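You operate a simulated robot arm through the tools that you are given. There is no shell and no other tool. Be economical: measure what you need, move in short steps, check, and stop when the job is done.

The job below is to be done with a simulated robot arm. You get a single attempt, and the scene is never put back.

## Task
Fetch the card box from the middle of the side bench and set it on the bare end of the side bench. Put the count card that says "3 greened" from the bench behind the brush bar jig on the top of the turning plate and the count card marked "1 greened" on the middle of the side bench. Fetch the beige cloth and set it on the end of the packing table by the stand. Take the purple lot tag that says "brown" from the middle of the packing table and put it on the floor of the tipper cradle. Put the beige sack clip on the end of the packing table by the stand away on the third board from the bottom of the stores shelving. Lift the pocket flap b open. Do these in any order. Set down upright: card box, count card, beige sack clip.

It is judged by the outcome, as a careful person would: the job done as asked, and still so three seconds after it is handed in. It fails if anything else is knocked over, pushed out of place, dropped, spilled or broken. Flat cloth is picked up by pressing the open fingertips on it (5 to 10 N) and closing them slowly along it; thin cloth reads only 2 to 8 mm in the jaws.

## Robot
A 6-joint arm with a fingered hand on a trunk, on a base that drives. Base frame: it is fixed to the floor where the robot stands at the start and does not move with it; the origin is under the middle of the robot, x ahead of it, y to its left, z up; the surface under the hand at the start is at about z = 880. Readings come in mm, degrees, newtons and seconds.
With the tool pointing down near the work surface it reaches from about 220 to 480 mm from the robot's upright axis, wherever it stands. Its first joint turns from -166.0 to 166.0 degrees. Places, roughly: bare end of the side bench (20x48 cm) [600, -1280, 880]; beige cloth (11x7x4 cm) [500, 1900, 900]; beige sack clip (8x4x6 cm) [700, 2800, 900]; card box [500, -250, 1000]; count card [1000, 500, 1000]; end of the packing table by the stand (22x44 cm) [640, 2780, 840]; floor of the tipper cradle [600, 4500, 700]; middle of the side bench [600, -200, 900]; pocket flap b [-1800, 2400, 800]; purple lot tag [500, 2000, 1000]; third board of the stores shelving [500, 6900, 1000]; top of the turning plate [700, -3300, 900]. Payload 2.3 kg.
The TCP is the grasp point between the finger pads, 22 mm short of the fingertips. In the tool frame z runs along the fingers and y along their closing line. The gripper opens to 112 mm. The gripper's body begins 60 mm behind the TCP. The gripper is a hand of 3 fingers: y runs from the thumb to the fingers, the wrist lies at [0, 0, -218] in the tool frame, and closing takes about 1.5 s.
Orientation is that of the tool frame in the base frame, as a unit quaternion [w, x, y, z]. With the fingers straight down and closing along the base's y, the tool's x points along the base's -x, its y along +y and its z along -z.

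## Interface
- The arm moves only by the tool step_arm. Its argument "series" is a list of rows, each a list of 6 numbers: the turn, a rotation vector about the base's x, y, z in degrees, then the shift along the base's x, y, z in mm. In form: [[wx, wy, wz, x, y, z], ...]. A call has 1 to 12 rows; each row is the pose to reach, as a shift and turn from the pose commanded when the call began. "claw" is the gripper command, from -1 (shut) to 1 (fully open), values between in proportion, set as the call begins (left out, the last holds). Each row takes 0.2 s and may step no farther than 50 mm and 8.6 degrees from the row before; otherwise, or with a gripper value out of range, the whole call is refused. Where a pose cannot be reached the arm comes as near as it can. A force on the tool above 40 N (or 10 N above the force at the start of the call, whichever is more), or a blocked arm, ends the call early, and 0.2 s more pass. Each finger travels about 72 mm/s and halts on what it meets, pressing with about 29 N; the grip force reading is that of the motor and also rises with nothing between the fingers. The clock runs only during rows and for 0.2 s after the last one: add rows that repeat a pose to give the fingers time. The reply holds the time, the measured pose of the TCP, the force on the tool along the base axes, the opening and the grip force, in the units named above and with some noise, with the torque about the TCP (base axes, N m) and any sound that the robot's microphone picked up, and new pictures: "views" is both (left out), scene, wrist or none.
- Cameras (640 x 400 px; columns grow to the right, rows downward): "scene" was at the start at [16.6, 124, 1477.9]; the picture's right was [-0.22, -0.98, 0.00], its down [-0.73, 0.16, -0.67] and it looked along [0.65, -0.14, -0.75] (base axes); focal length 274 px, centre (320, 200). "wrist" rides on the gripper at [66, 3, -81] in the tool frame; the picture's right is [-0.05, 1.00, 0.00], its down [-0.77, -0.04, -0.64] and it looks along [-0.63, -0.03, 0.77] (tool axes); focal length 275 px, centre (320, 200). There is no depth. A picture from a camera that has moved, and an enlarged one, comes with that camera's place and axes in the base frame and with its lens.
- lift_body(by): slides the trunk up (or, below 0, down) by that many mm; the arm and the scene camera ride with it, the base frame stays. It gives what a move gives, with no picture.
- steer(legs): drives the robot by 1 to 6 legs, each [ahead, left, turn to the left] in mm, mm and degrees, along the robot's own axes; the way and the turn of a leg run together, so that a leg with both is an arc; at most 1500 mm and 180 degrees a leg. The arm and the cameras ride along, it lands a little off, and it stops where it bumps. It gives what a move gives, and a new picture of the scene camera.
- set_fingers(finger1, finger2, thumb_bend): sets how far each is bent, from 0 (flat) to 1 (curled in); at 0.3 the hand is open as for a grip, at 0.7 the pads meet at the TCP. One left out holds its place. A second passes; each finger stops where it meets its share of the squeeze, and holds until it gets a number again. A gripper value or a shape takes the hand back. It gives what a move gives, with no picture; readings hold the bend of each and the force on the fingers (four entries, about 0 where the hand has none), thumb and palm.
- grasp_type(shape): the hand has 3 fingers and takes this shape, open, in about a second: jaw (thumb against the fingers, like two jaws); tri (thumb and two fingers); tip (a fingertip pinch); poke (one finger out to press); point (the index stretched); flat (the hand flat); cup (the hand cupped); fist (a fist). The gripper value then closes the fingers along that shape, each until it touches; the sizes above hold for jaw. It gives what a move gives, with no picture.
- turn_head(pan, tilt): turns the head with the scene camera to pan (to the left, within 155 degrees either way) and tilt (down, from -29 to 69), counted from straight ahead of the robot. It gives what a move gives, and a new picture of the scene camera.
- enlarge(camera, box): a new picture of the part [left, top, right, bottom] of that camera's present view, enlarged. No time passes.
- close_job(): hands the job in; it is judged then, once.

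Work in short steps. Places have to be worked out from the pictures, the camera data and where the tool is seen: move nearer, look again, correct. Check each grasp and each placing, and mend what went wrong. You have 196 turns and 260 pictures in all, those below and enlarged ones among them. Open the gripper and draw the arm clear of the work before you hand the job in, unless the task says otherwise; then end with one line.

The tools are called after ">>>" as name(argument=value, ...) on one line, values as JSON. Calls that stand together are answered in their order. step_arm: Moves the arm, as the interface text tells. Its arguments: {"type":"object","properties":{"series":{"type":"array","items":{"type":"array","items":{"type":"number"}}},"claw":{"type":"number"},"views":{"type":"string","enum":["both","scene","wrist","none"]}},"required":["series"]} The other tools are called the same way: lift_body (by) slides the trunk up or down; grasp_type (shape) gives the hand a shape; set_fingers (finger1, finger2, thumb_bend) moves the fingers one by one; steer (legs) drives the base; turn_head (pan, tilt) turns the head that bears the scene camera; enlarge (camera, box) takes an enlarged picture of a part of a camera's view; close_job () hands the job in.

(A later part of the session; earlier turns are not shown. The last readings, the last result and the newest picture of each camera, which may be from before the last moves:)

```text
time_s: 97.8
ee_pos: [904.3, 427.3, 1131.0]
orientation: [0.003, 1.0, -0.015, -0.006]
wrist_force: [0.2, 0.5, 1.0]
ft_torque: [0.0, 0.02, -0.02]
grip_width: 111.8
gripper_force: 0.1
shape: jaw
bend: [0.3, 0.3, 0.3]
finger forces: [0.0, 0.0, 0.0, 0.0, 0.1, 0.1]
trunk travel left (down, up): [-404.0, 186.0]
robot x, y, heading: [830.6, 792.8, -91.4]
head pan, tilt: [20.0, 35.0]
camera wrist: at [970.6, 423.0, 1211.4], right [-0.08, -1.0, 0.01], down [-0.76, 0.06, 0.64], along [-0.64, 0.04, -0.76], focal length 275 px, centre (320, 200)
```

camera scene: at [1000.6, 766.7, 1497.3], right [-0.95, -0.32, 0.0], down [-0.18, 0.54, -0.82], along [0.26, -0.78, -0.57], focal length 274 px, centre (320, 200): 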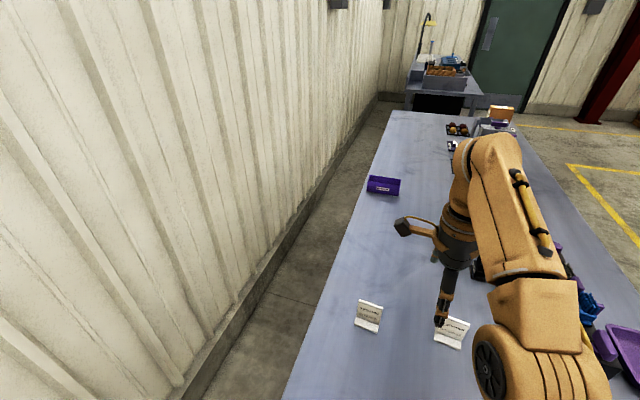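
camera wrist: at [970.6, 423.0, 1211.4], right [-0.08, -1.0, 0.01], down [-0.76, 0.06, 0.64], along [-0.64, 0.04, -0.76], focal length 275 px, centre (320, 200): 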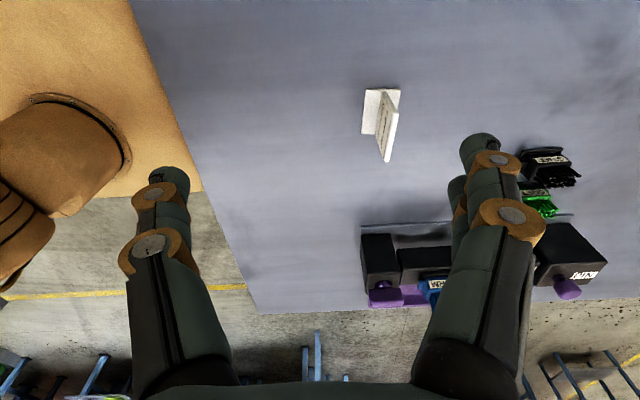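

Card C ("2") is in view; card B is near (1008,390). I move over B at a safe height and look.

>>> step_arm(series=[[0, 0, 0, 35, -12, -20], [0, 0, 0, 70, -25, -40], [0, 0, 0, 106, -38, -60], [0, 0, 0, 106, -38, -80]], views="wrist")

```text
time_s: 98.8
ee_pos: [995.4, 394.6, 1068.5]
orientation: [0.006, 1.0, -0.017, -0.002]
wrist_force: [0.5, 0.1, -0.3]
ft_torque: [0.0, -0.05, 0.01]
grip_width: 112.0
gripper_force: 0.0
shape: jaw
bend: [0.3, 0.3, 0.3]
finger forces: [0.0, 0.0, 0.1, 0.0, 0.0, 0.1]
out of reach, approached as far as the arm can: row 3, 4
trunk travel left (down, up): [-404.0, 186.0]
robot x, y, heading: [834.2, 791.3, -91.9]
head pan, tilt: [20.0, 35.0]
camera wrist: at [1061.6, 391.0, 1149.3], right [-0.08, -1.0, 0.01], down [-0.77, 0.07, 0.64], along [-0.64, 0.04, -0.77], focal length 275 px, centre (320, 200)
```

wrist: 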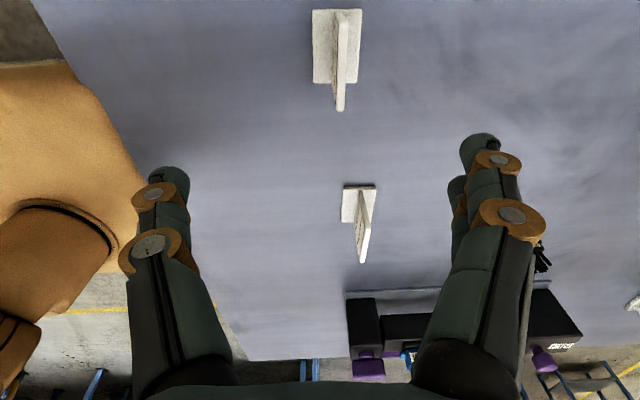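

Card B's plate centre is at (1011,377), yaw ≈-5°. I lower a bit then shift over it.

>>> step_arm(series=[[0, 0, 0, 0, 0, -35], [0, 0, -3, 0, 0, -65], [0, 0, -3, 16, -18, -65], [0, 0, -3, 16, -18, -65]], views="wrist")

```text
time_s: 99.8
ee_pos: [1009.2, 377.5, 1000.7]
orientation: [0.003, 0.999, -0.042, -0.005]
wrist_force: [-0.4, 0.4, -0.2]
ft_torque: [0.01, 0.01, 0.0]
grip_width: 112.2
gripper_force: 0.1
shape: jaw
bend: [0.3, 0.3, 0.3]
finger forces: [0.0, 0.0, 0.1, 0.0, 0.0, 0.1]
trunk travel left (down, up): [-404.0, 186.0]
robot x, y, heading: [834.7, 788.1, -91.5]
head pan, tilt: [20.0, 35.0]
camera wrist: at [1075.8, 369.7, 1081.5], right [-0.13, -0.99, 0.01], down [-0.76, 0.1, 0.64], along [-0.64, 0.08, -0.77], focal length 275 px, centre (320, 200)
```

wrist: 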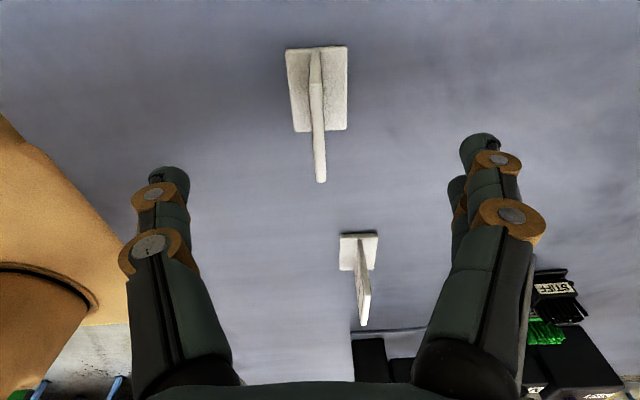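

Well centred; descend to 938 and grip.

>>> step_arm(series=[[0, 0, 0, 0, 0, -35], [0, 0, 0, 0, 0, -62], [0, 0, 0, 0, 0, -62]], views="none")

>>> step_arm(series=[[0, 0, 0, 0, 0, 0], [0, 0, 0, 0, 0, 0], [0, 0, 0, 0, 0, 0], [0, 0, 0, 0, 0, 0], [0, 0, 0, 0, 0, 0], [0, 0, 0, 0, 0, 0], [0, 0, 0, 0, 0, 0], [0, 0, 0, 0, 0, 0], [0, 0, 0, 0, 0, 30], [0, 0, 0, -15, 5, 70], [0, 0, 0, -50, 20, 100], [0, 0, 0, -80, 40, 130]], claw=-1, views="wrist")

```text
time_s: 100.6
ee_pos: [1010.0, 375.7, 939.4]
orientation: [0.003, 0.999, -0.042, -0.005]
wrist_force: [0.2, 0.2, 0.5]
ft_torque: [-0.01, -0.02, -0.02]
grip_width: 112.1
gripper_force: 0.1
shape: jaw
bend: [0.3, 0.3, 0.3]
finger forces: [0.0, 0.0, 0.0, 0.0, 0.0, 0.0]
trunk travel left (down, up): [-404.0, 186.0]
robot x, y, heading: [833.3, 787.7, -91.3]
head pan, tilt: [20.0, 35.0]
```

```text
time_s: 103.2
ee_pos: [931.8, 417.0, 1071.6]
orientation: [0.004, 0.999, -0.041, -0.005]
wrist_force: [-0.1, -0.6, -0.6]
ft_torque: [0.03, 0.01, 0.01]
grip_width: 0.6
gripper_force: 28.8
shape: jaw
bend: [0.7, 0.7, 0.7]
finger forces: [13.1, 13.1, 0.0, 0.0, 26.1, 0.0]
trunk travel left (down, up): [-404.0, 186.0]
robot x, y, heading: [832.1, 790.5, -91.4]
head pan, tilt: [20.0, 35.0]
camera wrist: at [998.1, 408.9, 1150.5], right [-0.13, -0.99, 0.01], down [-0.76, 0.1, 0.64], along [-0.64, 0.08, -0.77], focal length 275 px, centre (320, 200)
```

wrist: 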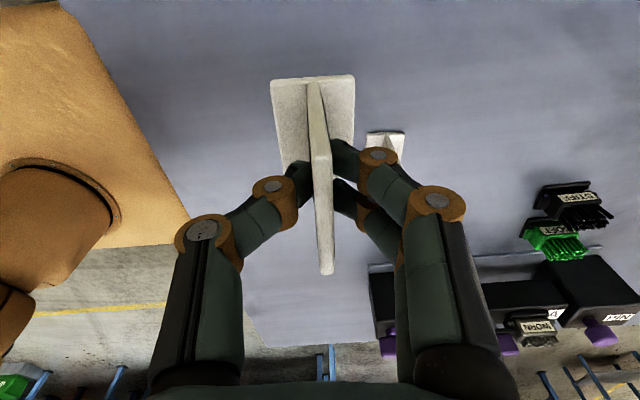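

Card 3 held. I raise it, back out, go round and along to the second bench with the turning plate.

>>> step_arm(series=[[0, 0, 0, -10, 15, 30], [0, 0, 0, -20, 30, 60]], views="none")

>>> steer(legs=[[-280, 0, 0], [0, -880, 0], [0, 0, 91.4], [0, -1500, 0], [0, -1500, 0], [0, -1300, 0]])

>>> turn_head(pan=10, tilt=35)

```text
time_s: 103.8
ee_pos: [911.1, 446.0, 1130.2]
orientation: [0.004, 0.999, -0.042, -0.005]
wrist_force: [0.3, -0.7, -0.1]
ft_torque: [0.03, 0.0, 0.03]
grip_width: 0.4
gripper_force: 28.8
shape: jaw
bend: [0.7, 0.7, 0.7]
finger forces: [13.1, 13.1, 0.0, 0.0, 26.3, 0.0]
trunk travel left (down, up): [-404.0, 186.0]
robot x, y, heading: [831.8, 789.5, -91.5]
head pan, tilt: [20.0, 35.0]
```

```text
time_s: 134.0
ee_pos: [411.2, -3083.5, 1127.5]
orientation: [0.005, 0.721, 0.693, -0.003]
wrist_force: [0.6, 0.2, -1.0]
ft_torque: [-0.01, -0.01, -0.01]
grip_width: 0.6
gripper_force: 28.4
shape: jaw
bend: [0.7, 0.7, 0.7]
finger forces: [12.9, 12.9, 0.0, 0.1, 25.8, 0.1]
trunk travel left (down, up): [-404.0, 186.0]
robot x, y, heading: [68.2, -3178.0, 1.1]
head pan, tilt: [20.0, 35.0]
camera scene: at [88.0, -3008.3, 1497.4], right [0.36, -0.93, 0.0], down [-0.54, -0.21, -0.82], along [0.76, 0.29, -0.57], focal length 274 px, centre (320, 200)
```

scene: 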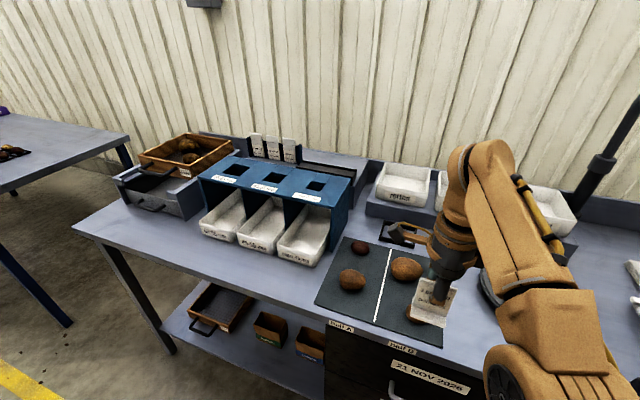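

```text
time_s: 134.7
ee_pos: [410.2, -3082.8, 1129.2]
orientation: [0.006, 0.72, 0.694, -0.003]
wrist_force: [0.9, -0.1, 0.4]
ft_torque: [-0.02, -0.01, -0.01]
grip_width: 0.6
gripper_force: 28.6
shape: jaw
bend: [0.7, 0.7, 0.7]
finger forces: [12.9, 12.8, 0.0, 0.0, 25.8, 0.0]
trunk travel left (down, up): [-404.0, 186.0]
robot x, y, heading: [67.4, -3178.2, 0.9]
head pan, tilt: [10.0, 35.0]
camera scene: at [92.2, -3022.7, 1497.3], right [0.19, -0.98, 0.0], down [-0.56, -0.11, -0.82], along [0.8, 0.16, -0.57], focal length 274 px, centre (320, 200)
```

scene: 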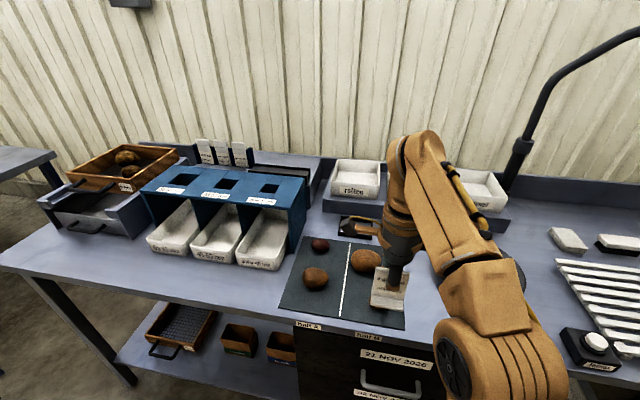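

The turning plate is hidden behind the arm. I turn the head to the right.

>>> turn_head(pan=-35, tilt=45)

>>> step_arm(series=[[0, 0, 0, 0, 0, 0]], views="wrist")

```text
time_s: 135.8
ee_pos: [411.6, -3081.5, 1129.1]
orientation: [0.006, 0.721, 0.693, -0.004]
wrist_force: [0.4, -0.4, -0.5]
ft_torque: [-0.02, 0.01, 0.02]
grip_width: 0.6
gripper_force: 29.2
shape: jaw
bend: [0.7, 0.7, 0.7]
finger forces: [12.9, 13.0, 0.0, 0.1, 25.8, 0.0]
trunk travel left (down, up): [-404.0, 186.0]
robot x, y, heading: [69.3, -3175.0, 0.8]
head pan, tilt: [-35.0, 45.0]
camera scene: at [73.3, -3085.0, 1482.5], right [-0.56, -0.83, 0.0], down [-0.59, 0.39, -0.71], along [0.59, -0.4, -0.71], focal length 274 px, centre (320, 200)
```

scene: 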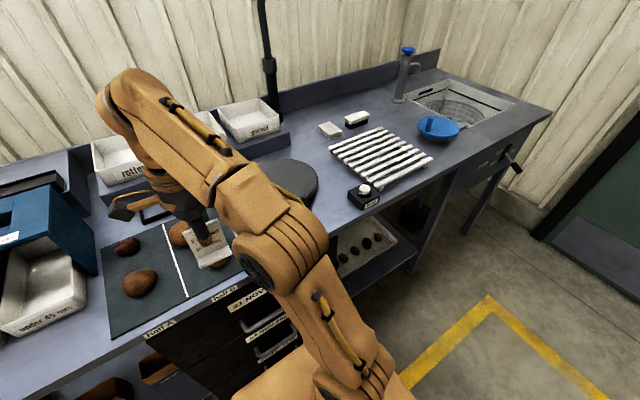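

```text
time_s: 136.2
ee_pos: [409.8, -3082.3, 1128.1]
orientation: [0.006, 0.72, 0.694, -0.003]
wrist_force: [-0.4, -0.1, -0.3]
ft_torque: [0.03, 0.0, 0.0]
grip_width: 0.6
gripper_force: 28.6
shape: jaw
bend: [0.7, 0.7, 0.7]
finger forces: [12.9, 13.0, 0.0, 0.0, 25.8, 0.0]
trunk travel left (down, up): [-404.0, 186.0]
robot x, y, heading: [72.3, -3178.0, 0.9]
head pan, tilt: [-35.0, 45.0]
camera wrist: at [415.5, -3015.3, 1208.5], right [1.0, -0.08, 0.0], down [-0.07, -0.76, 0.64], along [-0.05, -0.64, -0.76], focal length 275 px, centre (320, 200)
```

wrist: 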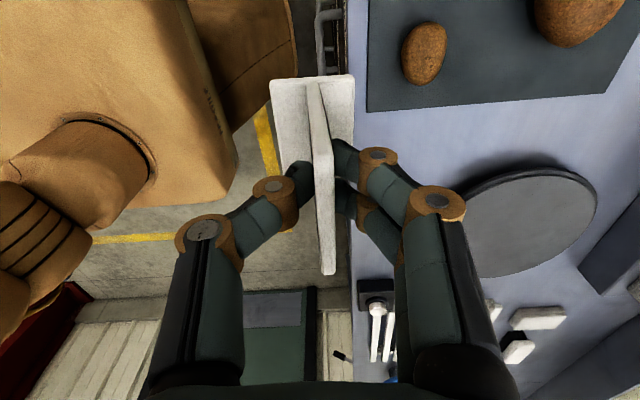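

Plate top centre is about (705,-3335), radius ~95, bench front edge x≈445. I drive right and closer.

>>> steer(legs=[[0, -190, -0.9], [135, 0, 0]])

>>> step_arm(series=[[0, 0, 0, 0, 0, 0]], views="wrist")

```text
time_s: 138.7
ee_pos: [548.9, -3276.5, 1129.3]
orientation: [0.005, 0.726, 0.688, -0.003]
wrist_force: [0.3, 0.1, -0.7]
ft_torque: [0.0, -0.02, -0.01]
grip_width: 0.9
gripper_force: 28.9
shape: jaw
bend: [0.7, 0.7, 0.7]
finger forces: [13.0, 13.0, 0.0, 0.0, 25.9, 0.0]
trunk travel left (down, up): [-404.0, 186.0]
robot x, y, heading: [206.2, -3367.9, 0.2]
head pan, tilt: [-35.0, 45.0]
camera scene: at [211.7, -3274.0, 1482.5], right [-0.57, -0.82, 0.0], down [-0.58, 0.4, -0.71], along [0.58, -0.4, -0.71], focal length 274 px, centre (320, 200)
```

scene: 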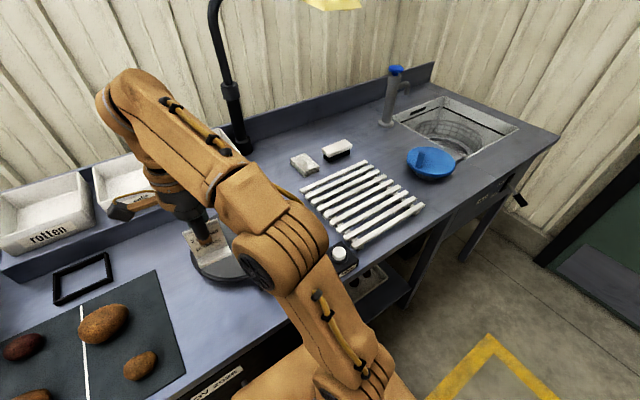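

```text
time_s: 139.1
ee_pos: [547.9, -3277.4, 1127.4]
orientation: [0.006, 0.725, 0.689, -0.003]
wrist_force: [-0.1, -0.1, -0.1]
ft_torque: [0.0, 0.0, -0.03]
grip_width: 0.4
gripper_force: 29.0
shape: jaw
bend: [0.7, 0.7, 0.7]
finger forces: [13.1, 13.0, 0.0, 0.0, 25.9, 0.0]
trunk travel left (down, up): [-404.0, 186.0]
robot x, y, heading: [204.4, -3370.9, 0.4]
head pan, tilt: [-35.0, 45.0]
camera wrist: at [553.7, -3208.6, 1208.3], right [1.0, -0.1, 0.0], down [-0.08, -0.76, 0.64], along [-0.06, -0.64, -0.76], focal length 275 px, centre (320, 200)
```

wrist: 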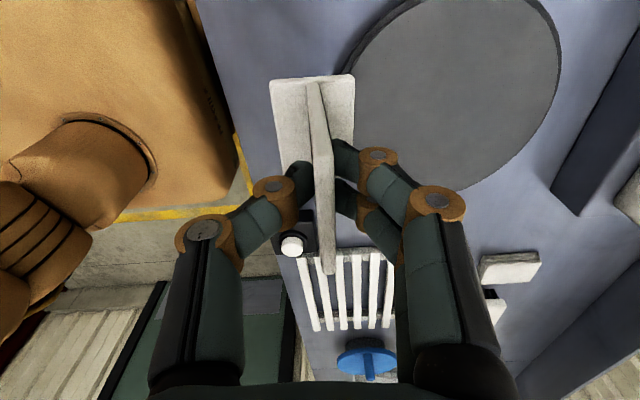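

Plate top centre ≈(685,-3315), z 905–935. I move the card over (662,-3318) while lowering to about TCP 1020.

>>> step_arm(series=[[0, 0, 0, 20, -10, -40], [0, 0, 0, 45, -20, -75], [0, 0, 0, 80, -30, -95], [0, 0, 0, 114, -40, -107]], views="both")

```text
time_s: 140.1
ee_pos: [661.0, -3317.3, 1019.4]
orientation: [0.006, 0.725, 0.688, -0.004]
wrist_force: [-0.6, 0.1, 0.4]
ft_torque: [0.02, 0.0, 0.0]
grip_width: 1.0
gripper_force: 29.3
shape: jaw
bend: [0.7, 0.7, 0.71]
finger forces: [13.0, 12.9, 0.0, 0.1, 26.0, 0.0]
trunk travel left (down, up): [-404.0, 186.0]
robot x, y, heading: [206.6, -3371.9, 0.3]
head pan, tilt: [-35.0, 45.0]
camera scene: at [211.5, -3274.1, 1482.5], right [-0.57, -0.82, 0.0], down [-0.58, 0.4, -0.71], along [0.58, -0.4, -0.71], focal length 274 px, centre (320, 200)
camera wrist: at [667.4, -3248.3, 1098.8], right [1.0, -0.1, 0.0], down [-0.08, -0.76, 0.64], along [-0.06, -0.64, -0.76], focal length 275 px, centre (320, 200)
```

scene: 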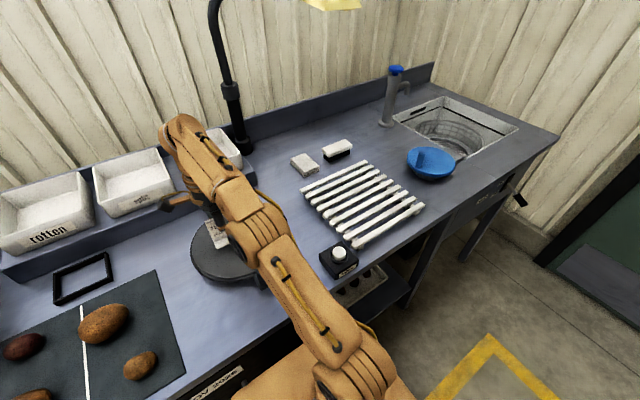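
wrist: 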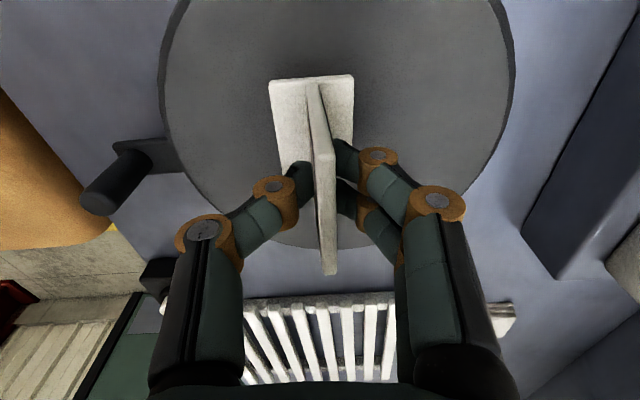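

Card is over the plate. Lower step by step watching the force.

>>> step_arm(series=[[0, 0, 0, 4, 5, -8], [0, 0, 0, 4, 5, -16], [0, 0, 0, 4, 5, -24], [0, 0, 0, 4, 5, -28]], views="none")

>>> step_arm(series=[[0, 0, 0, 0, 0, -5], [0, 0, 0, 0, 0, -10], [0, 0, 0, 0, 0, -10]], views="wrist")

```text
time_s: 141.1
ee_pos: [665.3, -3310.3, 993.6]
orientation: [0.006, 0.725, 0.689, -0.004]
wrist_force: [0.4, -0.1, -0.7]
ft_torque: [-0.01, 0.0, 0.0]
grip_width: 0.6
gripper_force: 29.1
shape: jaw
bend: [0.7, 0.7, 0.71]
finger forces: [13.1, 12.9, 0.1, 0.0, 26.1, 0.0]
trunk travel left (down, up): [-404.0, 186.0]
robot x, y, heading: [202.3, -3370.7, 0.2]
head pan, tilt: [-35.0, 45.0]
```

```text
time_s: 141.9
ee_pos: [663.9, -3311.2, 988.2]
orientation: [0.01, 0.725, 0.688, 0.002]
wrist_force: [-1.9, -0.6, 29.3]
ft_torque: [0.0, -0.04, -0.05]
grip_width: 3.6
gripper_force: 28.4
shape: jaw
bend: [0.72, 0.72, 0.72]
finger forces: [18.7, 15.8, 0.0, 0.0, 36.2, 0.1]
trunk travel left (down, up): [-404.0, 186.0]
robot x, y, heading: [206.8, -3368.4, 0.3]
head pan, tilt: [-35.0, 45.0]
stopped in row 3: the force on the tool passed its limit at 41 N (the readings are from after the stop); the commanded pose is now the measured one
camera wrist: at [668.8, -3243.3, 1068.1], right [0.99, -0.1, 0.02], down [-0.09, -0.76, 0.64], along [-0.05, -0.64, -0.77], focal length 275 px, centre (320, 200)
```

wrist: 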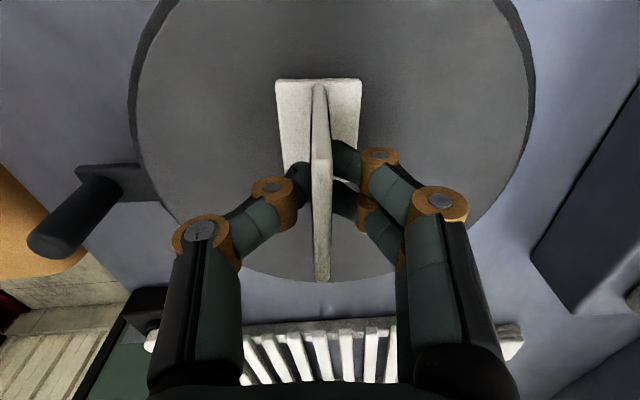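

Contact: plate top ≈932. Relieve a couple of mm, then open and lift.

>>> step_arm(series=[[0, 0, 0, 0, 0, 2], [0, 0, 0, 0, 0, 2]], views="none")

>>> step_arm(series=[[0, 0, 0, 0, 0, 0], [0, 0, 0, 0, 0, 0], [0, 0, 0, 0, 0, 0], [0, 0, 0, 0, 0, 0], [0, 0, 0, 0, 0, 0], [0, 0, 0, 0, 0, 0], [0, 0, 0, 0, 0, 0], [0, 0, 0, 0, 0, 20], [0, 0, 0, 0, 0, 50], [0, 0, 0, -20, 0, 80], [0, 0, 0, -50, 0, 110], [0, 0, 0, -90, 0, 130]], claw=1, views="both")

```text
time_s: 142.5
ee_pos: [664.6, -3310.5, 987.5]
orientation: [0.008, 0.725, 0.689, 0.0]
wrist_force: [-1.2, 0.1, 25.2]
ft_torque: [-0.02, -0.04, -0.08]
grip_width: 4.0
gripper_force: 28.7
shape: jaw
bend: [0.72, 0.72, 0.72]
finger forces: [18.0, 15.7, 0.1, 0.1, 35.6, 0.1]
trunk travel left (down, up): [-404.0, 186.0]
robot x, y, heading: [203.3, -3371.0, 0.4]
head pan, tilt: [-35.0, 45.0]
```

```text
time_s: 145.1
ee_pos: [576.3, -3311.1, 1117.5]
orientation: [0.007, 0.726, 0.688, 0.0]
wrist_force: [-0.1, -0.3, 0.7]
ft_torque: [0.0, -0.01, -0.03]
grip_width: 112.3
gripper_force: 0.1
shape: jaw
bend: [0.3, 0.3, 0.3]
finger forces: [0.0, 0.0, 0.0, 0.0, 0.0, 0.1]
out of reach, approached as far as the arm can: row 9, 10
trunk travel left (down, up): [-404.0, 186.0]
robot x, y, heading: [202.7, -3367.9, 0.2]
head pan, tilt: [-35.0, 45.0]
camera scene: at [209.0, -3273.8, 1482.5], right [-0.57, -0.82, 0.0], down [-0.58, 0.4, -0.71], along [0.58, -0.4, -0.71], focal length 274 px, centre (320, 200)
camera wrist: at [581.4, -3243.4, 1197.6], right [1.0, -0.1, 0.01], down [-0.08, -0.76, 0.64], along [-0.06, -0.64, -0.77], focal length 275 px, centre (320, 200)
```

scene: 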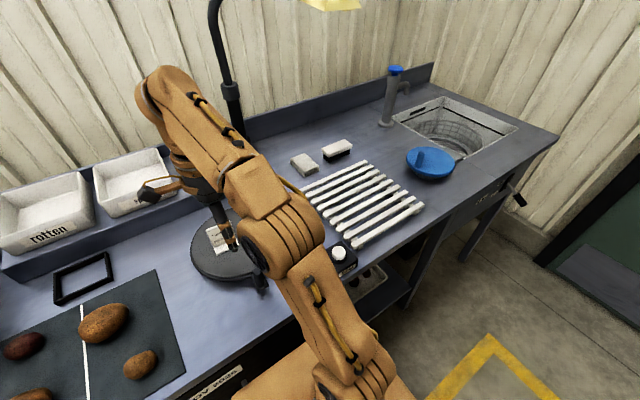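
wrist: 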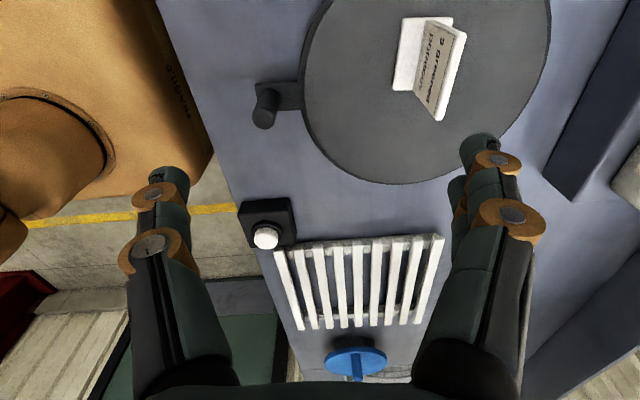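

Card 3 stands on the plate. Now drive to the packing table (y≈1950).

>>> steer(legs=[[-250, 0, 0], [0, 1500, 0], [0, 1500, 0], [0, 1500, 0], [0, 800, 0]])

>>> turn_head(pan=30, tilt=40)

```text
time_s: 171.7
ee_pos: [467.6, 1943.0, 1117.3]
orientation: [0.006, 0.737, 0.676, -0.001]
wrist_force: [0.7, 0.2, 0.8]
ft_torque: [-0.01, -0.04, 0.02]
grip_width: 112.2
gripper_force: 0.0
shape: jaw
bend: [0.3, 0.3, 0.3]
finger forces: [0.1, 0.0, 0.1, 0.0, 0.0, 0.0]
trunk travel left (down, up): [-404.0, 186.0]
robot x, y, heading: [97.8, 1901.2, -1.9]
head pan, tilt: [-35.0, 45.0]
camera scene: at [102.3, 1994.1, 1482.5], right [-0.6, -0.8, 0.0], down [-0.57, 0.42, -0.71], along [0.57, -0.42, -0.71], focal length 274 px, centre (320, 200)
```

scene: 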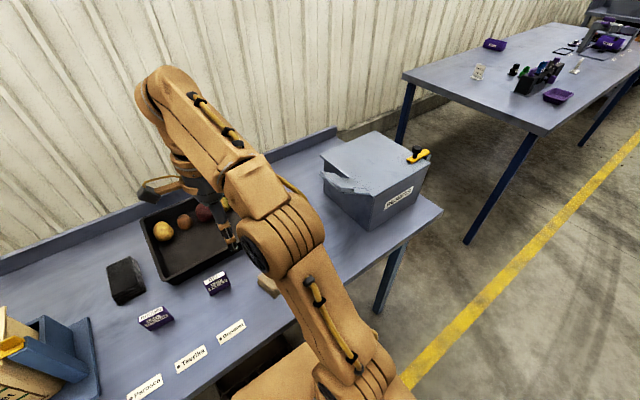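

```text
time_s: 173.1
ee_pos: [468.5, 1942.6, 1117.0]
orientation: [0.007, 0.737, 0.676, -0.001]
wrist_force: [-1.0, -0.3, -0.8]
ft_torque: [-0.01, 0.01, -0.02]
grip_width: 111.9
gripper_force: 0.1
shape: jaw
bend: [0.3, 0.3, 0.3]
finger forces: [0.0, 0.1, 0.1, 0.0, 0.0, 0.0]
trunk travel left (down, up): [-404.0, 186.0]
robot x, y, heading: [92.3, 1898.2, -1.8]
head pan, tilt: [30.0, 40.0]
camera scene: at [112.1, 2082.6, 1489.8], right [0.47, -0.88, 0.0], down [-0.57, -0.3, -0.77], along [0.68, 0.36, -0.64], focal length 274 px, centre (320, 200)
```

scene: 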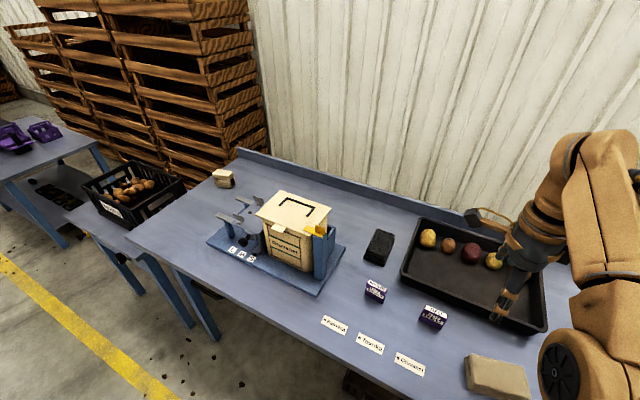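

Both purple tags, the cloth (near (455,1860)) and the clip (near (730,2850)) are visible. Enlarge to read tags and see the cloth and clip.

>>> enlarge(camera="scene", box=[300, 260, 540, 400])

>>> enlarge(camera="scene", box=[130, 140, 330, 290])

```text
2.67 times, centred on (420, 330) of scene
camera zoom: at [112.1, 2082.6, 1489.8], right [0.47, -0.88, 0.0], down [-0.57, -0.3, -0.77], along [0.68, 0.36, -0.64], focal length 730 px, centre (53, -147)
```

zoom: 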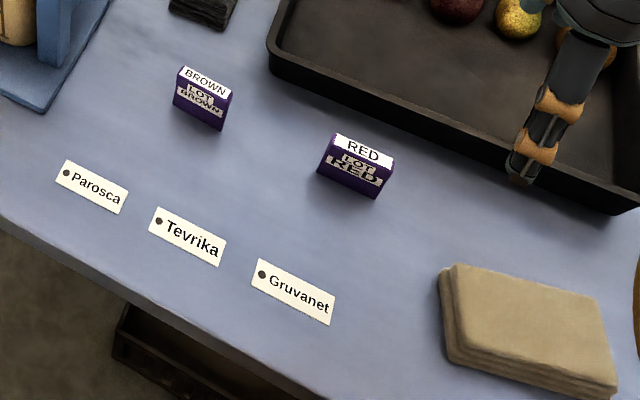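

```text
2.67 times, centred on (230, 215) of scene
camera zoom: at [112.1, 2082.6, 1489.8], right [0.47, -0.88, 0.0], down [-0.57, -0.3, -0.77], along [0.68, 0.36, -0.64], focal length 730 px, centre (560, 160)
```

zoom: 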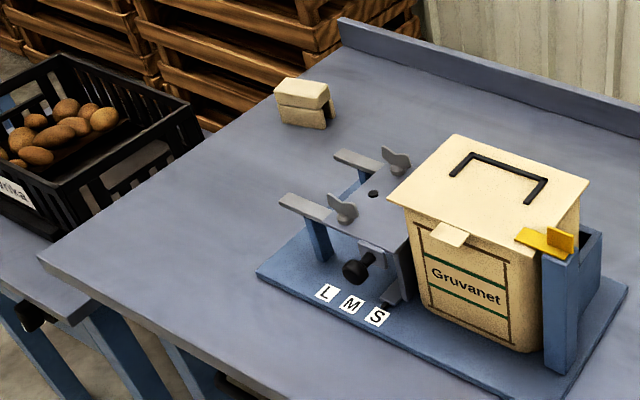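

Brown tag is the left one. The cloth is a folded stack, long axis ≈ y, and the hand already closes along x. I move over the cloth to look.

>>> step_arm(series=[[0, 0, 5, -10, -25, 0], [0, 0, 10, -18, -50, 0], [0, 0, 15, -21, -78, 0], [0, 0, 15, -21, -78, -20]], views="wrist")

```text
time_s: 174.1
ee_pos: [446.0, 1866.2, 1096.3]
orientation: [0.007, 0.642, 0.766, -0.001]
wrist_force: [-0.6, -0.1, 0.4]
ft_torque: [0.05, 0.0, -0.01]
grip_width: 112.1
gripper_force: 0.1
shape: jaw
bend: [0.3, 0.3, 0.3]
finger forces: [0.0, 0.0, 0.1, 0.0, 0.0, 0.1]
trunk travel left (down, up): [-404.0, 186.0]
robot x, y, heading: [95.6, 1901.6, -1.7]
head pan, tilt: [30.0, 40.0]
camera wrist: at [436.1, 1933.1, 1176.6], right [0.99, 0.13, 0.01], down [0.09, -0.76, 0.64], along [0.09, -0.64, -0.77], focal length 275 px, centre (320, 200)
```

wrist: 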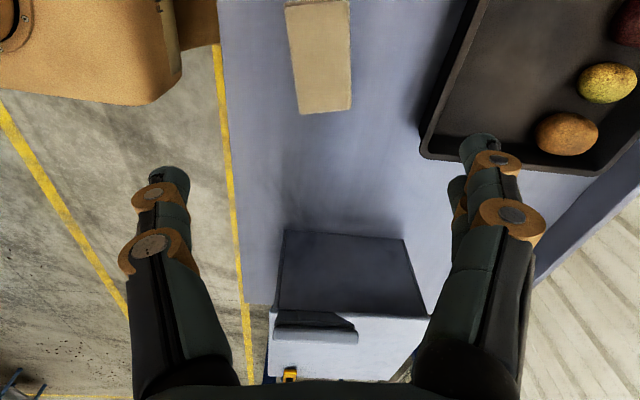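

Cloth centre (450,1862), aligned with the hand. Descend to TCP 872 and check.

>>> step_arm(series=[[0, 0, 2, 4, -4, -45], [0, 0, 2, 4, -4, -90], [0, 0, 2, 4, -4, -135], [0, 0, 2, 4, -4, -180], [0, 0, 2, 4, -4, -210], [0, 0, 2, 4, -4, -224], [0, 0, 2, 4, -4, -224]], views="wrist")

```text
time_s: 175.7
ee_pos: [447.0, 1861.3, 873.1]
orientation: [0.007, 0.629, 0.777, 0.0]
wrist_force: [-0.2, -0.5, -0.1]
ft_torque: [-0.02, 0.01, 0.01]
grip_width: 112.2
gripper_force: 0.1
shape: jaw
bend: [0.3, 0.3, 0.3]
finger forces: [0.0, 0.0, 0.0, 0.0, 0.1, 0.0]
trunk travel left (down, up): [-404.0, 186.0]
robot x, y, heading: [93.8, 1903.6, -2.0]
head pan, tilt: [30.0, 40.0]
camera wrist: at [435.3, 1928.4, 954.2], right [0.99, 0.16, 0.01], down [0.12, -0.76, 0.64], along [0.11, -0.63, -0.77], focal length 275 px, centre (320, 200)
```

wrist: 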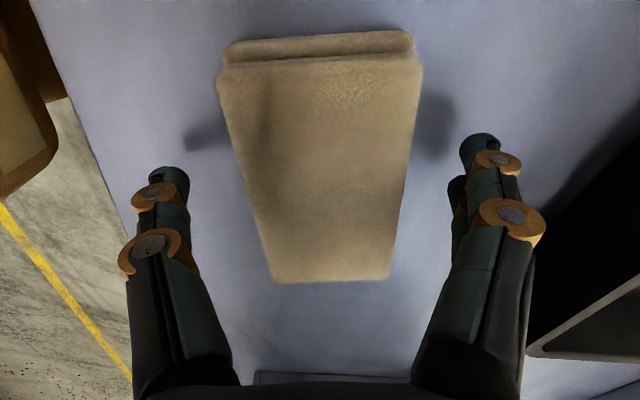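

Still free. I go down a bit more to feel the table.

>>> step_arm(series=[[0, 0, 0, 3, 0, -6], [0, 0, 0, 3, 0, -12], [0, 0, 0, 3, 0, -12]], views="none")

```text
time_s: 176.5
ee_pos: [451.3, 1861.7, 863.3]
orientation: [0.007, 0.629, 0.777, -0.001]
wrist_force: [-0.9, 0.3, 0.4]
ft_torque: [0.01, 0.0, -0.01]
grip_width: 112.3
gripper_force: 0.1
shape: jaw
bend: [0.3, 0.3, 0.3]
finger forces: [0.0, 0.0, 0.1, 0.0, 0.1, 0.1]
trunk travel left (down, up): [-404.0, 186.0]
robot x, y, heading: [94.6, 1897.7, -1.6]
head pan, tilt: [30.0, 40.0]
```

Close on the folded stack and lift slightly.

>>> step_arm(series=[[0, 0, 0, 0, 0, 0], [0, 0, 0, 0, 0, 0], [0, 0, 0, 0, 0, 0], [0, 0, 0, 0, 0, 0], [0, 0, 0, 0, 0, 0], [0, 0, 0, 0, 0, 0], [0, 0, 0, 0, 0, 0], [0, 0, 0, 0, 0, 0], [0, 0, 0, 0, 0, 20], [0, 0, 0, 0, 0, 50], [0, 0, 0, 0, 0, 80]], claw=-1, views="wrist")

```text
time_s: 178.9
ee_pos: [452.8, 1861.7, 941.7]
orientation: [0.007, 0.629, 0.777, 0.0]
wrist_force: [-0.7, -0.4, -0.7]
ft_torque: [-0.01, -0.02, -0.02]
grip_width: 58.3
gripper_force: 28.9
shape: jaw
bend: [0.72, 0.72, 0.7]
finger forces: [13.5, 13.2, 0.1, 0.1, 26.8, 0.0]
trunk travel left (down, up): [-404.0, 186.0]
robot x, y, heading: [91.2, 1900.1, -1.8]
head pan, tilt: [30.0, 40.0]
camera wrist: at [441.4, 1928.3, 1022.1], right [0.99, 0.16, 0.01], down [0.12, -0.76, 0.64], along [0.11, -0.63, -0.77], focal length 275 px, centre (320, 200)
```

wrist: 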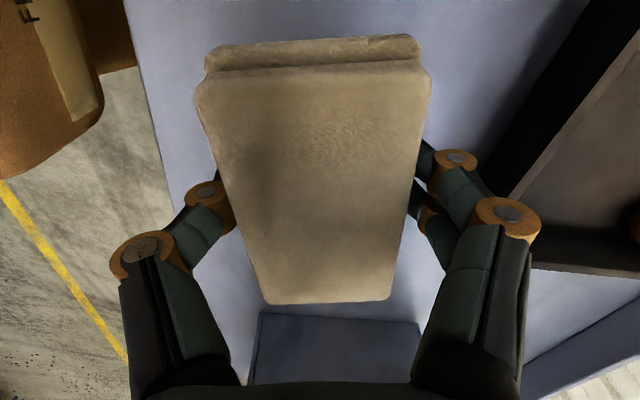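

Cloth held as a stack. Raise, back off from the table, shift left to the stand end.

>>> step_arm(series=[[0, 0, 0, 0, 0, 45], [0, 0, 0, 0, 0, 90], [0, 0, 0, 0, 0, 135]], views="none")

>>> steer(legs=[[-170, 0, 1.7], [0, 915, 0]])

>>> step_arm(series=[[0, 0, 0, 0, 0, 0]], views="wrist")

```text
time_s: 179.7
ee_pos: [452.7, 1860.9, 1076.9]
orientation: [0.008, 0.629, 0.777, 0.001]
wrist_force: [-0.5, 0.2, -0.5]
ft_torque: [0.0, -0.02, -0.02]
grip_width: 58.6
gripper_force: 29.1
shape: jaw
bend: [0.72, 0.72, 0.7]
finger forces: [13.5, 13.2, 0.1, 0.0, 26.7, 0.0]
trunk travel left (down, up): [-404.0, 186.0]
robot x, y, heading: [92.5, 1900.9, -1.8]
head pan, tilt: [30.0, 40.0]
```

```text
time_s: 185.6
ee_pos: [292.5, 2792.3, 1076.7]
orientation: [0.006, 0.625, 0.781, 0.0]
wrist_force: [0.2, 0.3, -0.4]
ft_torque: [-0.01, 0.01, 0.02]
grip_width: 58.6
gripper_force: 28.6
shape: jaw
bend: [0.72, 0.72, 0.7]
finger forces: [13.5, 13.3, 0.1, 0.0, 26.8, 0.0]
trunk travel left (down, up): [-404.0, 186.0]
robot x, y, heading: [-65.3, 2826.4, -1.1]
head pan, tilt: [30.0, 40.0]
camera scene: at [-50.8, 3009.6, 1489.7], right [0.48, -0.88, 0.0], down [-0.56, -0.31, -0.77], along [0.67, 0.37, -0.64], focal length 274 px, centre (320, 200)
```

scene: 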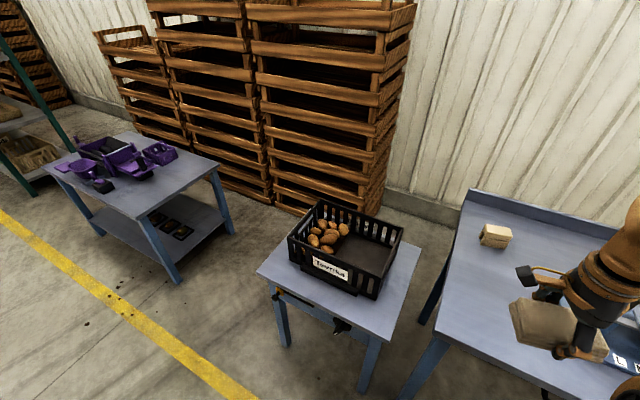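

```text
time_s: 186.0
ee_pos: [293.1, 2792.5, 1075.6]
orientation: [0.006, 0.625, 0.781, 0.0]
wrist_force: [0.4, -0.1, -0.6]
ft_torque: [0.0, -0.03, 0.01]
grip_width: 58.0
gripper_force: 28.9
shape: jaw
bend: [0.72, 0.72, 0.7]
finger forces: [13.5, 13.2, 0.0, 0.0, 26.7, 0.0]
trunk travel left (down, up): [-404.0, 186.0]
robot x, y, heading: [-69.3, 2826.6, -0.8]
head pan, tilt: [30.0, 40.0]
camera wrist: at [280.1, 2858.6, 1156.4], right [0.98, 0.17, 0.01], down [0.13, -0.75, 0.64], along [0.12, -0.63, -0.77], focal length 275 px, centre (320, 200)
```

wrist: 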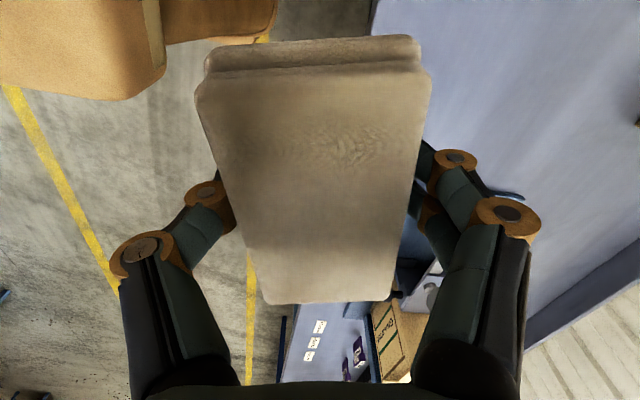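

Place cloth at about (475,2790). Drive ahead, then lower.

>>> steer(legs=[[165, 0, 0.8]])

>>> step_arm(series=[[0, 0, 0, 10, -5, -40], [0, 0, 0, 20, -5, -80], [0, 0, 0, 20, -5, -120], [0, 0, 0, 20, -5, -160], [0, 0, 0, 20, -5, -190]], views="both")

```text
time_s: 187.4
ee_pos: [461.0, 2793.9, 1075.7]
orientation: [0.007, 0.619, 0.785, -0.001]
wrist_force: [0.2, 0.0, -1.5]
ft_torque: [0.0, -0.01, 0.04]
grip_width: 58.3
gripper_force: 28.9
shape: jaw
bend: [0.72, 0.72, 0.7]
finger forces: [13.6, 13.2, 0.0, 0.0, 26.6, 0.0]
trunk travel left (down, up): [-404.0, 186.0]
robot x, y, heading: [101.1, 2820.1, -0.5]
head pan, tilt: [30.0, 40.0]
camera scene: at [115.5, 3007.3, 1489.8], right [0.49, -0.87, 0.0], down [-0.56, -0.32, -0.77], along [0.67, 0.38, -0.64], focal length 274 px, centre (320, 200)
```

scene: 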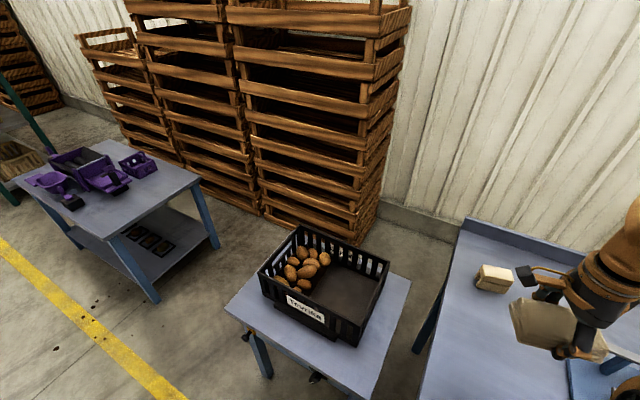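

```text
time_s: 188.6
ee_pos: [484.2, 2790.0, 885.5]
orientation: [0.006, 0.619, 0.785, 0.0]
wrist_force: [0.1, 0.1, -1.0]
ft_torque: [-0.03, -0.01, -0.04]
grip_width: 58.0
gripper_force: 29.3
shape: jaw
bend: [0.72, 0.72, 0.7]
finger forces: [13.4, 13.3, 0.1, 0.0, 26.7, 0.0]
trunk travel left (down, up): [-404.0, 186.0]
robot x, y, heading: [97.7, 2824.6, -0.3]
head pan, tilt: [30.0, 40.0]
camera scene: at [114.8, 3007.3, 1489.8], right [0.49, -0.87, 0.0], down [-0.56, -0.32, -0.77], along [0.67, 0.38, -0.64], focal length 274 px, centre (320, 200)
camera wrist: at [470.0, 2856.8, 965.2], right [0.98, 0.19, 0.01], down [0.14, -0.75, 0.64], along [0.13, -0.63, -0.77], focal length 275 px, centre (320, 200)
```

scene: 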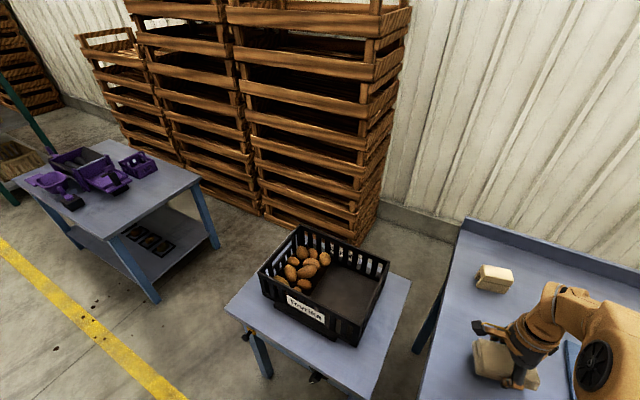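
wrist: 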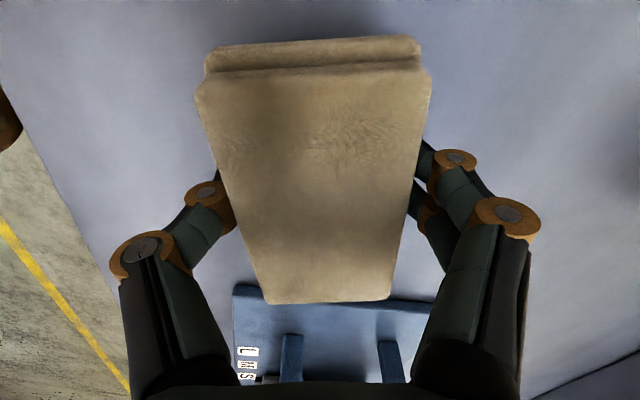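

Good clear spot. Lower to 864, release, and lift.

>>> step_arm(series=[[0, 0, 0, 0, 0, -8], [0, 0, 0, 0, 0, -16], [0, 0, 0, 0, 0, -21], [0, 0, 0, 0, 0, -21]], views="none")

>>> step_arm(series=[[0, 0, 0, 0, 0, 0], [0, 0, 0, 0, 0, 0], [0, 0, 0, 0, 0, 0], [0, 0, 0, 0, 0, 0], [0, 0, 0, 0, 0, 0], [0, 0, 0, 0, 0, 0], [0, 0, 0, 0, 0, 0], [0, 0, 0, 0, 0, 30], [0, 0, 0, 0, 0, 75], [0, 0, 0, 0, 0, 120], [0, 0, 0, 0, 0, 165], [0, 0, 0, 0, 0, 200]], claw=1, views="wrist")

```text
time_s: 189.6
ee_pos: [483.0, 2788.8, 865.0]
orientation: [0.006, 0.62, 0.785, 0.0]
wrist_force: [0.3, -1.0, -0.2]
ft_torque: [-0.05, 0.01, 0.0]
grip_width: 58.1
gripper_force: 29.2
shape: jaw
bend: [0.72, 0.72, 0.7]
finger forces: [13.3, 13.2, 0.0, 0.0, 26.6, 0.0]
trunk travel left (down, up): [-404.0, 186.0]
robot x, y, heading: [99.7, 2819.5, -0.2]
head pan, tilt: [30.0, 40.0]
```

```text
time_s: 192.2
ee_pos: [482.7, 2790.5, 1063.6]
orientation: [0.007, 0.62, 0.785, 0.0]
wrist_force: [0.6, 1.3, 0.1]
ft_torque: [0.0, 0.01, 0.0]
grip_width: 111.7
gripper_force: 0.1
shape: jaw
bend: [0.3, 0.3, 0.3]
finger forces: [0.0, 0.0, 0.1, 0.0, 0.0, 0.0]
trunk travel left (down, up): [-404.0, 186.0]
robot x, y, heading: [100.5, 2825.5, -0.9]
head pan, tilt: [30.0, 40.0]
camera wrist: at [468.4, 2856.6, 1143.4], right [0.98, 0.19, 0.01], down [0.14, -0.75, 0.64], along [0.13, -0.63, -0.77], focal length 275 px, centre (320, 200)
```

wrist: 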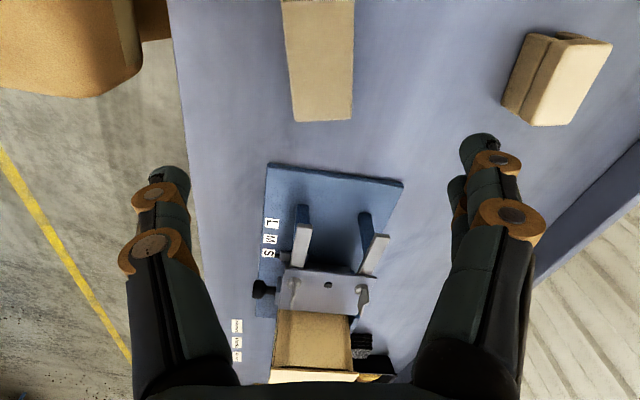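

Cloth is down neatly. Next the sack clip: enlarge it.

>>> enlarge(camera="wrist", box=[470, 0, 640, 140])

>>> enlarge(camera="scene", box=[440, 230, 560, 330])

```text
2.86 times, centred on (555, 70) of wrist
camera zoom: at [468.4, 2856.6, 1143.4], right [0.98, 0.19, 0.01], down [0.14, -0.75, 0.64], along [0.13, -0.63, -0.77], focal length 786 px, centre (-351, 571)
```

zoom: 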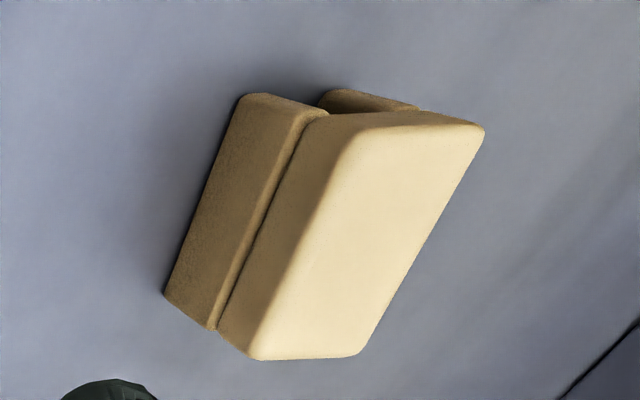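

```text
4.00 times, centred on (500, 280) of scene
camera zoom: at [114.3, 3007.3, 1489.8], right [0.49, -0.87, 0.0], down [-0.56, -0.32, -0.77], along [0.67, 0.38, -0.64], focal length 1095 px, centre (-400, -120)
```

zoom: 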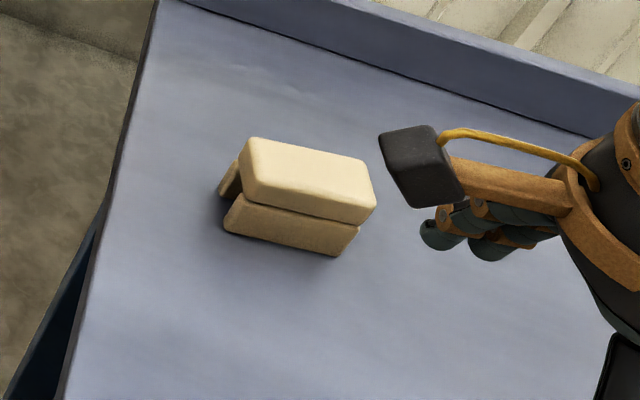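

Clip: top block centre ≈(697,2820), long axis near y (yaw ~15°), ~75 long, 40 wide, top ~900. I'll grip its ends with the hand tilted forward (also good for the shelf). First roll the hand back to closing along y (+94°).

>>> step_arm(series=[[0, 0, 8.5, 0, 0, 10], [0, 0, 17, 0, 0, 20], [0, 0, 25.5, 0, 0, 30], [0, 0, 34, 0, 0, 30], [0, 0, 42.5, -10, 0, 30], [0, 0, 51, -20, 0, 30], [0, 0, 59.5, -20, 0, 30], [0, 0, 68, -20, 0, 30], [0, 0, 76.5, -20, 0, 30], [0, 0, 85, -20, 0, 30], [0, 0, 93, -20, 0, 30], [0, 0, 94, -20, 0, 30]], views="none")

>>> step_arm(series=[[2, -7.5, 0, 10, 5, 0], [4, -15, 0, 20, 10, 0], [6, -22.5, 0, 30, 15, 0], [8, -30, 0, 50, 20, 0], [10, -36, 0, 70, 25, -10], [11.5, -43, 0, 90, 25, -20]], views="both")

```text
time_s: 194.8
ee_pos: [460.6, 2788.3, 1095.3]
orientation: [0.005, -0.153, 0.988, 0.005]
wrist_force: [0.6, 0.1, 0.1]
ft_torque: [0.0, 0.0, 0.01]
grip_width: 111.7
gripper_force: 0.3
shape: jaw
bend: [0.3, 0.3, 0.3]
finger forces: [0.0, 0.0, 0.1, 0.0, 0.0, 0.0]
trunk travel left (down, up): [-404.0, 186.0]
robot x, y, heading: [101.6, 2821.6, -0.3]
head pan, tilt: [30.0, 40.0]
```

```text
time_s: 196.2
ee_pos: [550.9, 2814.9, 1074.7]
orientation: [0.381, -0.141, 0.912, 0.046]
wrist_force: [0.0, -0.1, 0.2]
ft_torque: [0.03, 0.02, -0.01]
grip_width: 111.8
gripper_force: 0.1
shape: jaw
bend: [0.3, 0.3, 0.3]
finger forces: [0.0, 0.0, 0.1, 0.1, 0.0, 0.0]
trunk travel left (down, up): [-404.0, 186.0]
robot x, y, heading: [95.5, 2821.3, -0.5]
head pan, tilt: [30.0, 40.0]
camera scene: at [114.6, 3007.2, 1489.8], right [0.49, -0.87, 0.0], down [-0.56, -0.32, -0.77], along [0.67, 0.38, -0.64], focal length 274 px, centre (320, 200)
camera wrist: at [450.0, 2788.3, 1085.1], right [-0.26, 0.97, 0.01], down [0.09, 0.02, 1.0], along [0.96, 0.26, -0.09], focal length 275 px, centre (320, 200)
```

scene: 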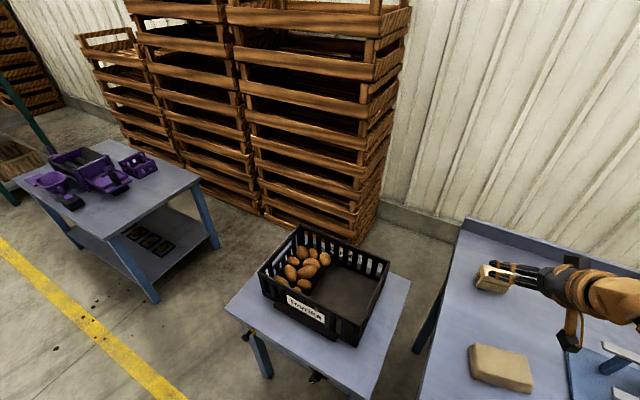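
wrist: 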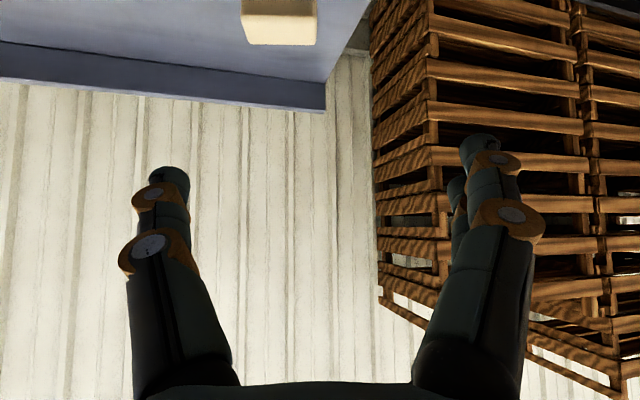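

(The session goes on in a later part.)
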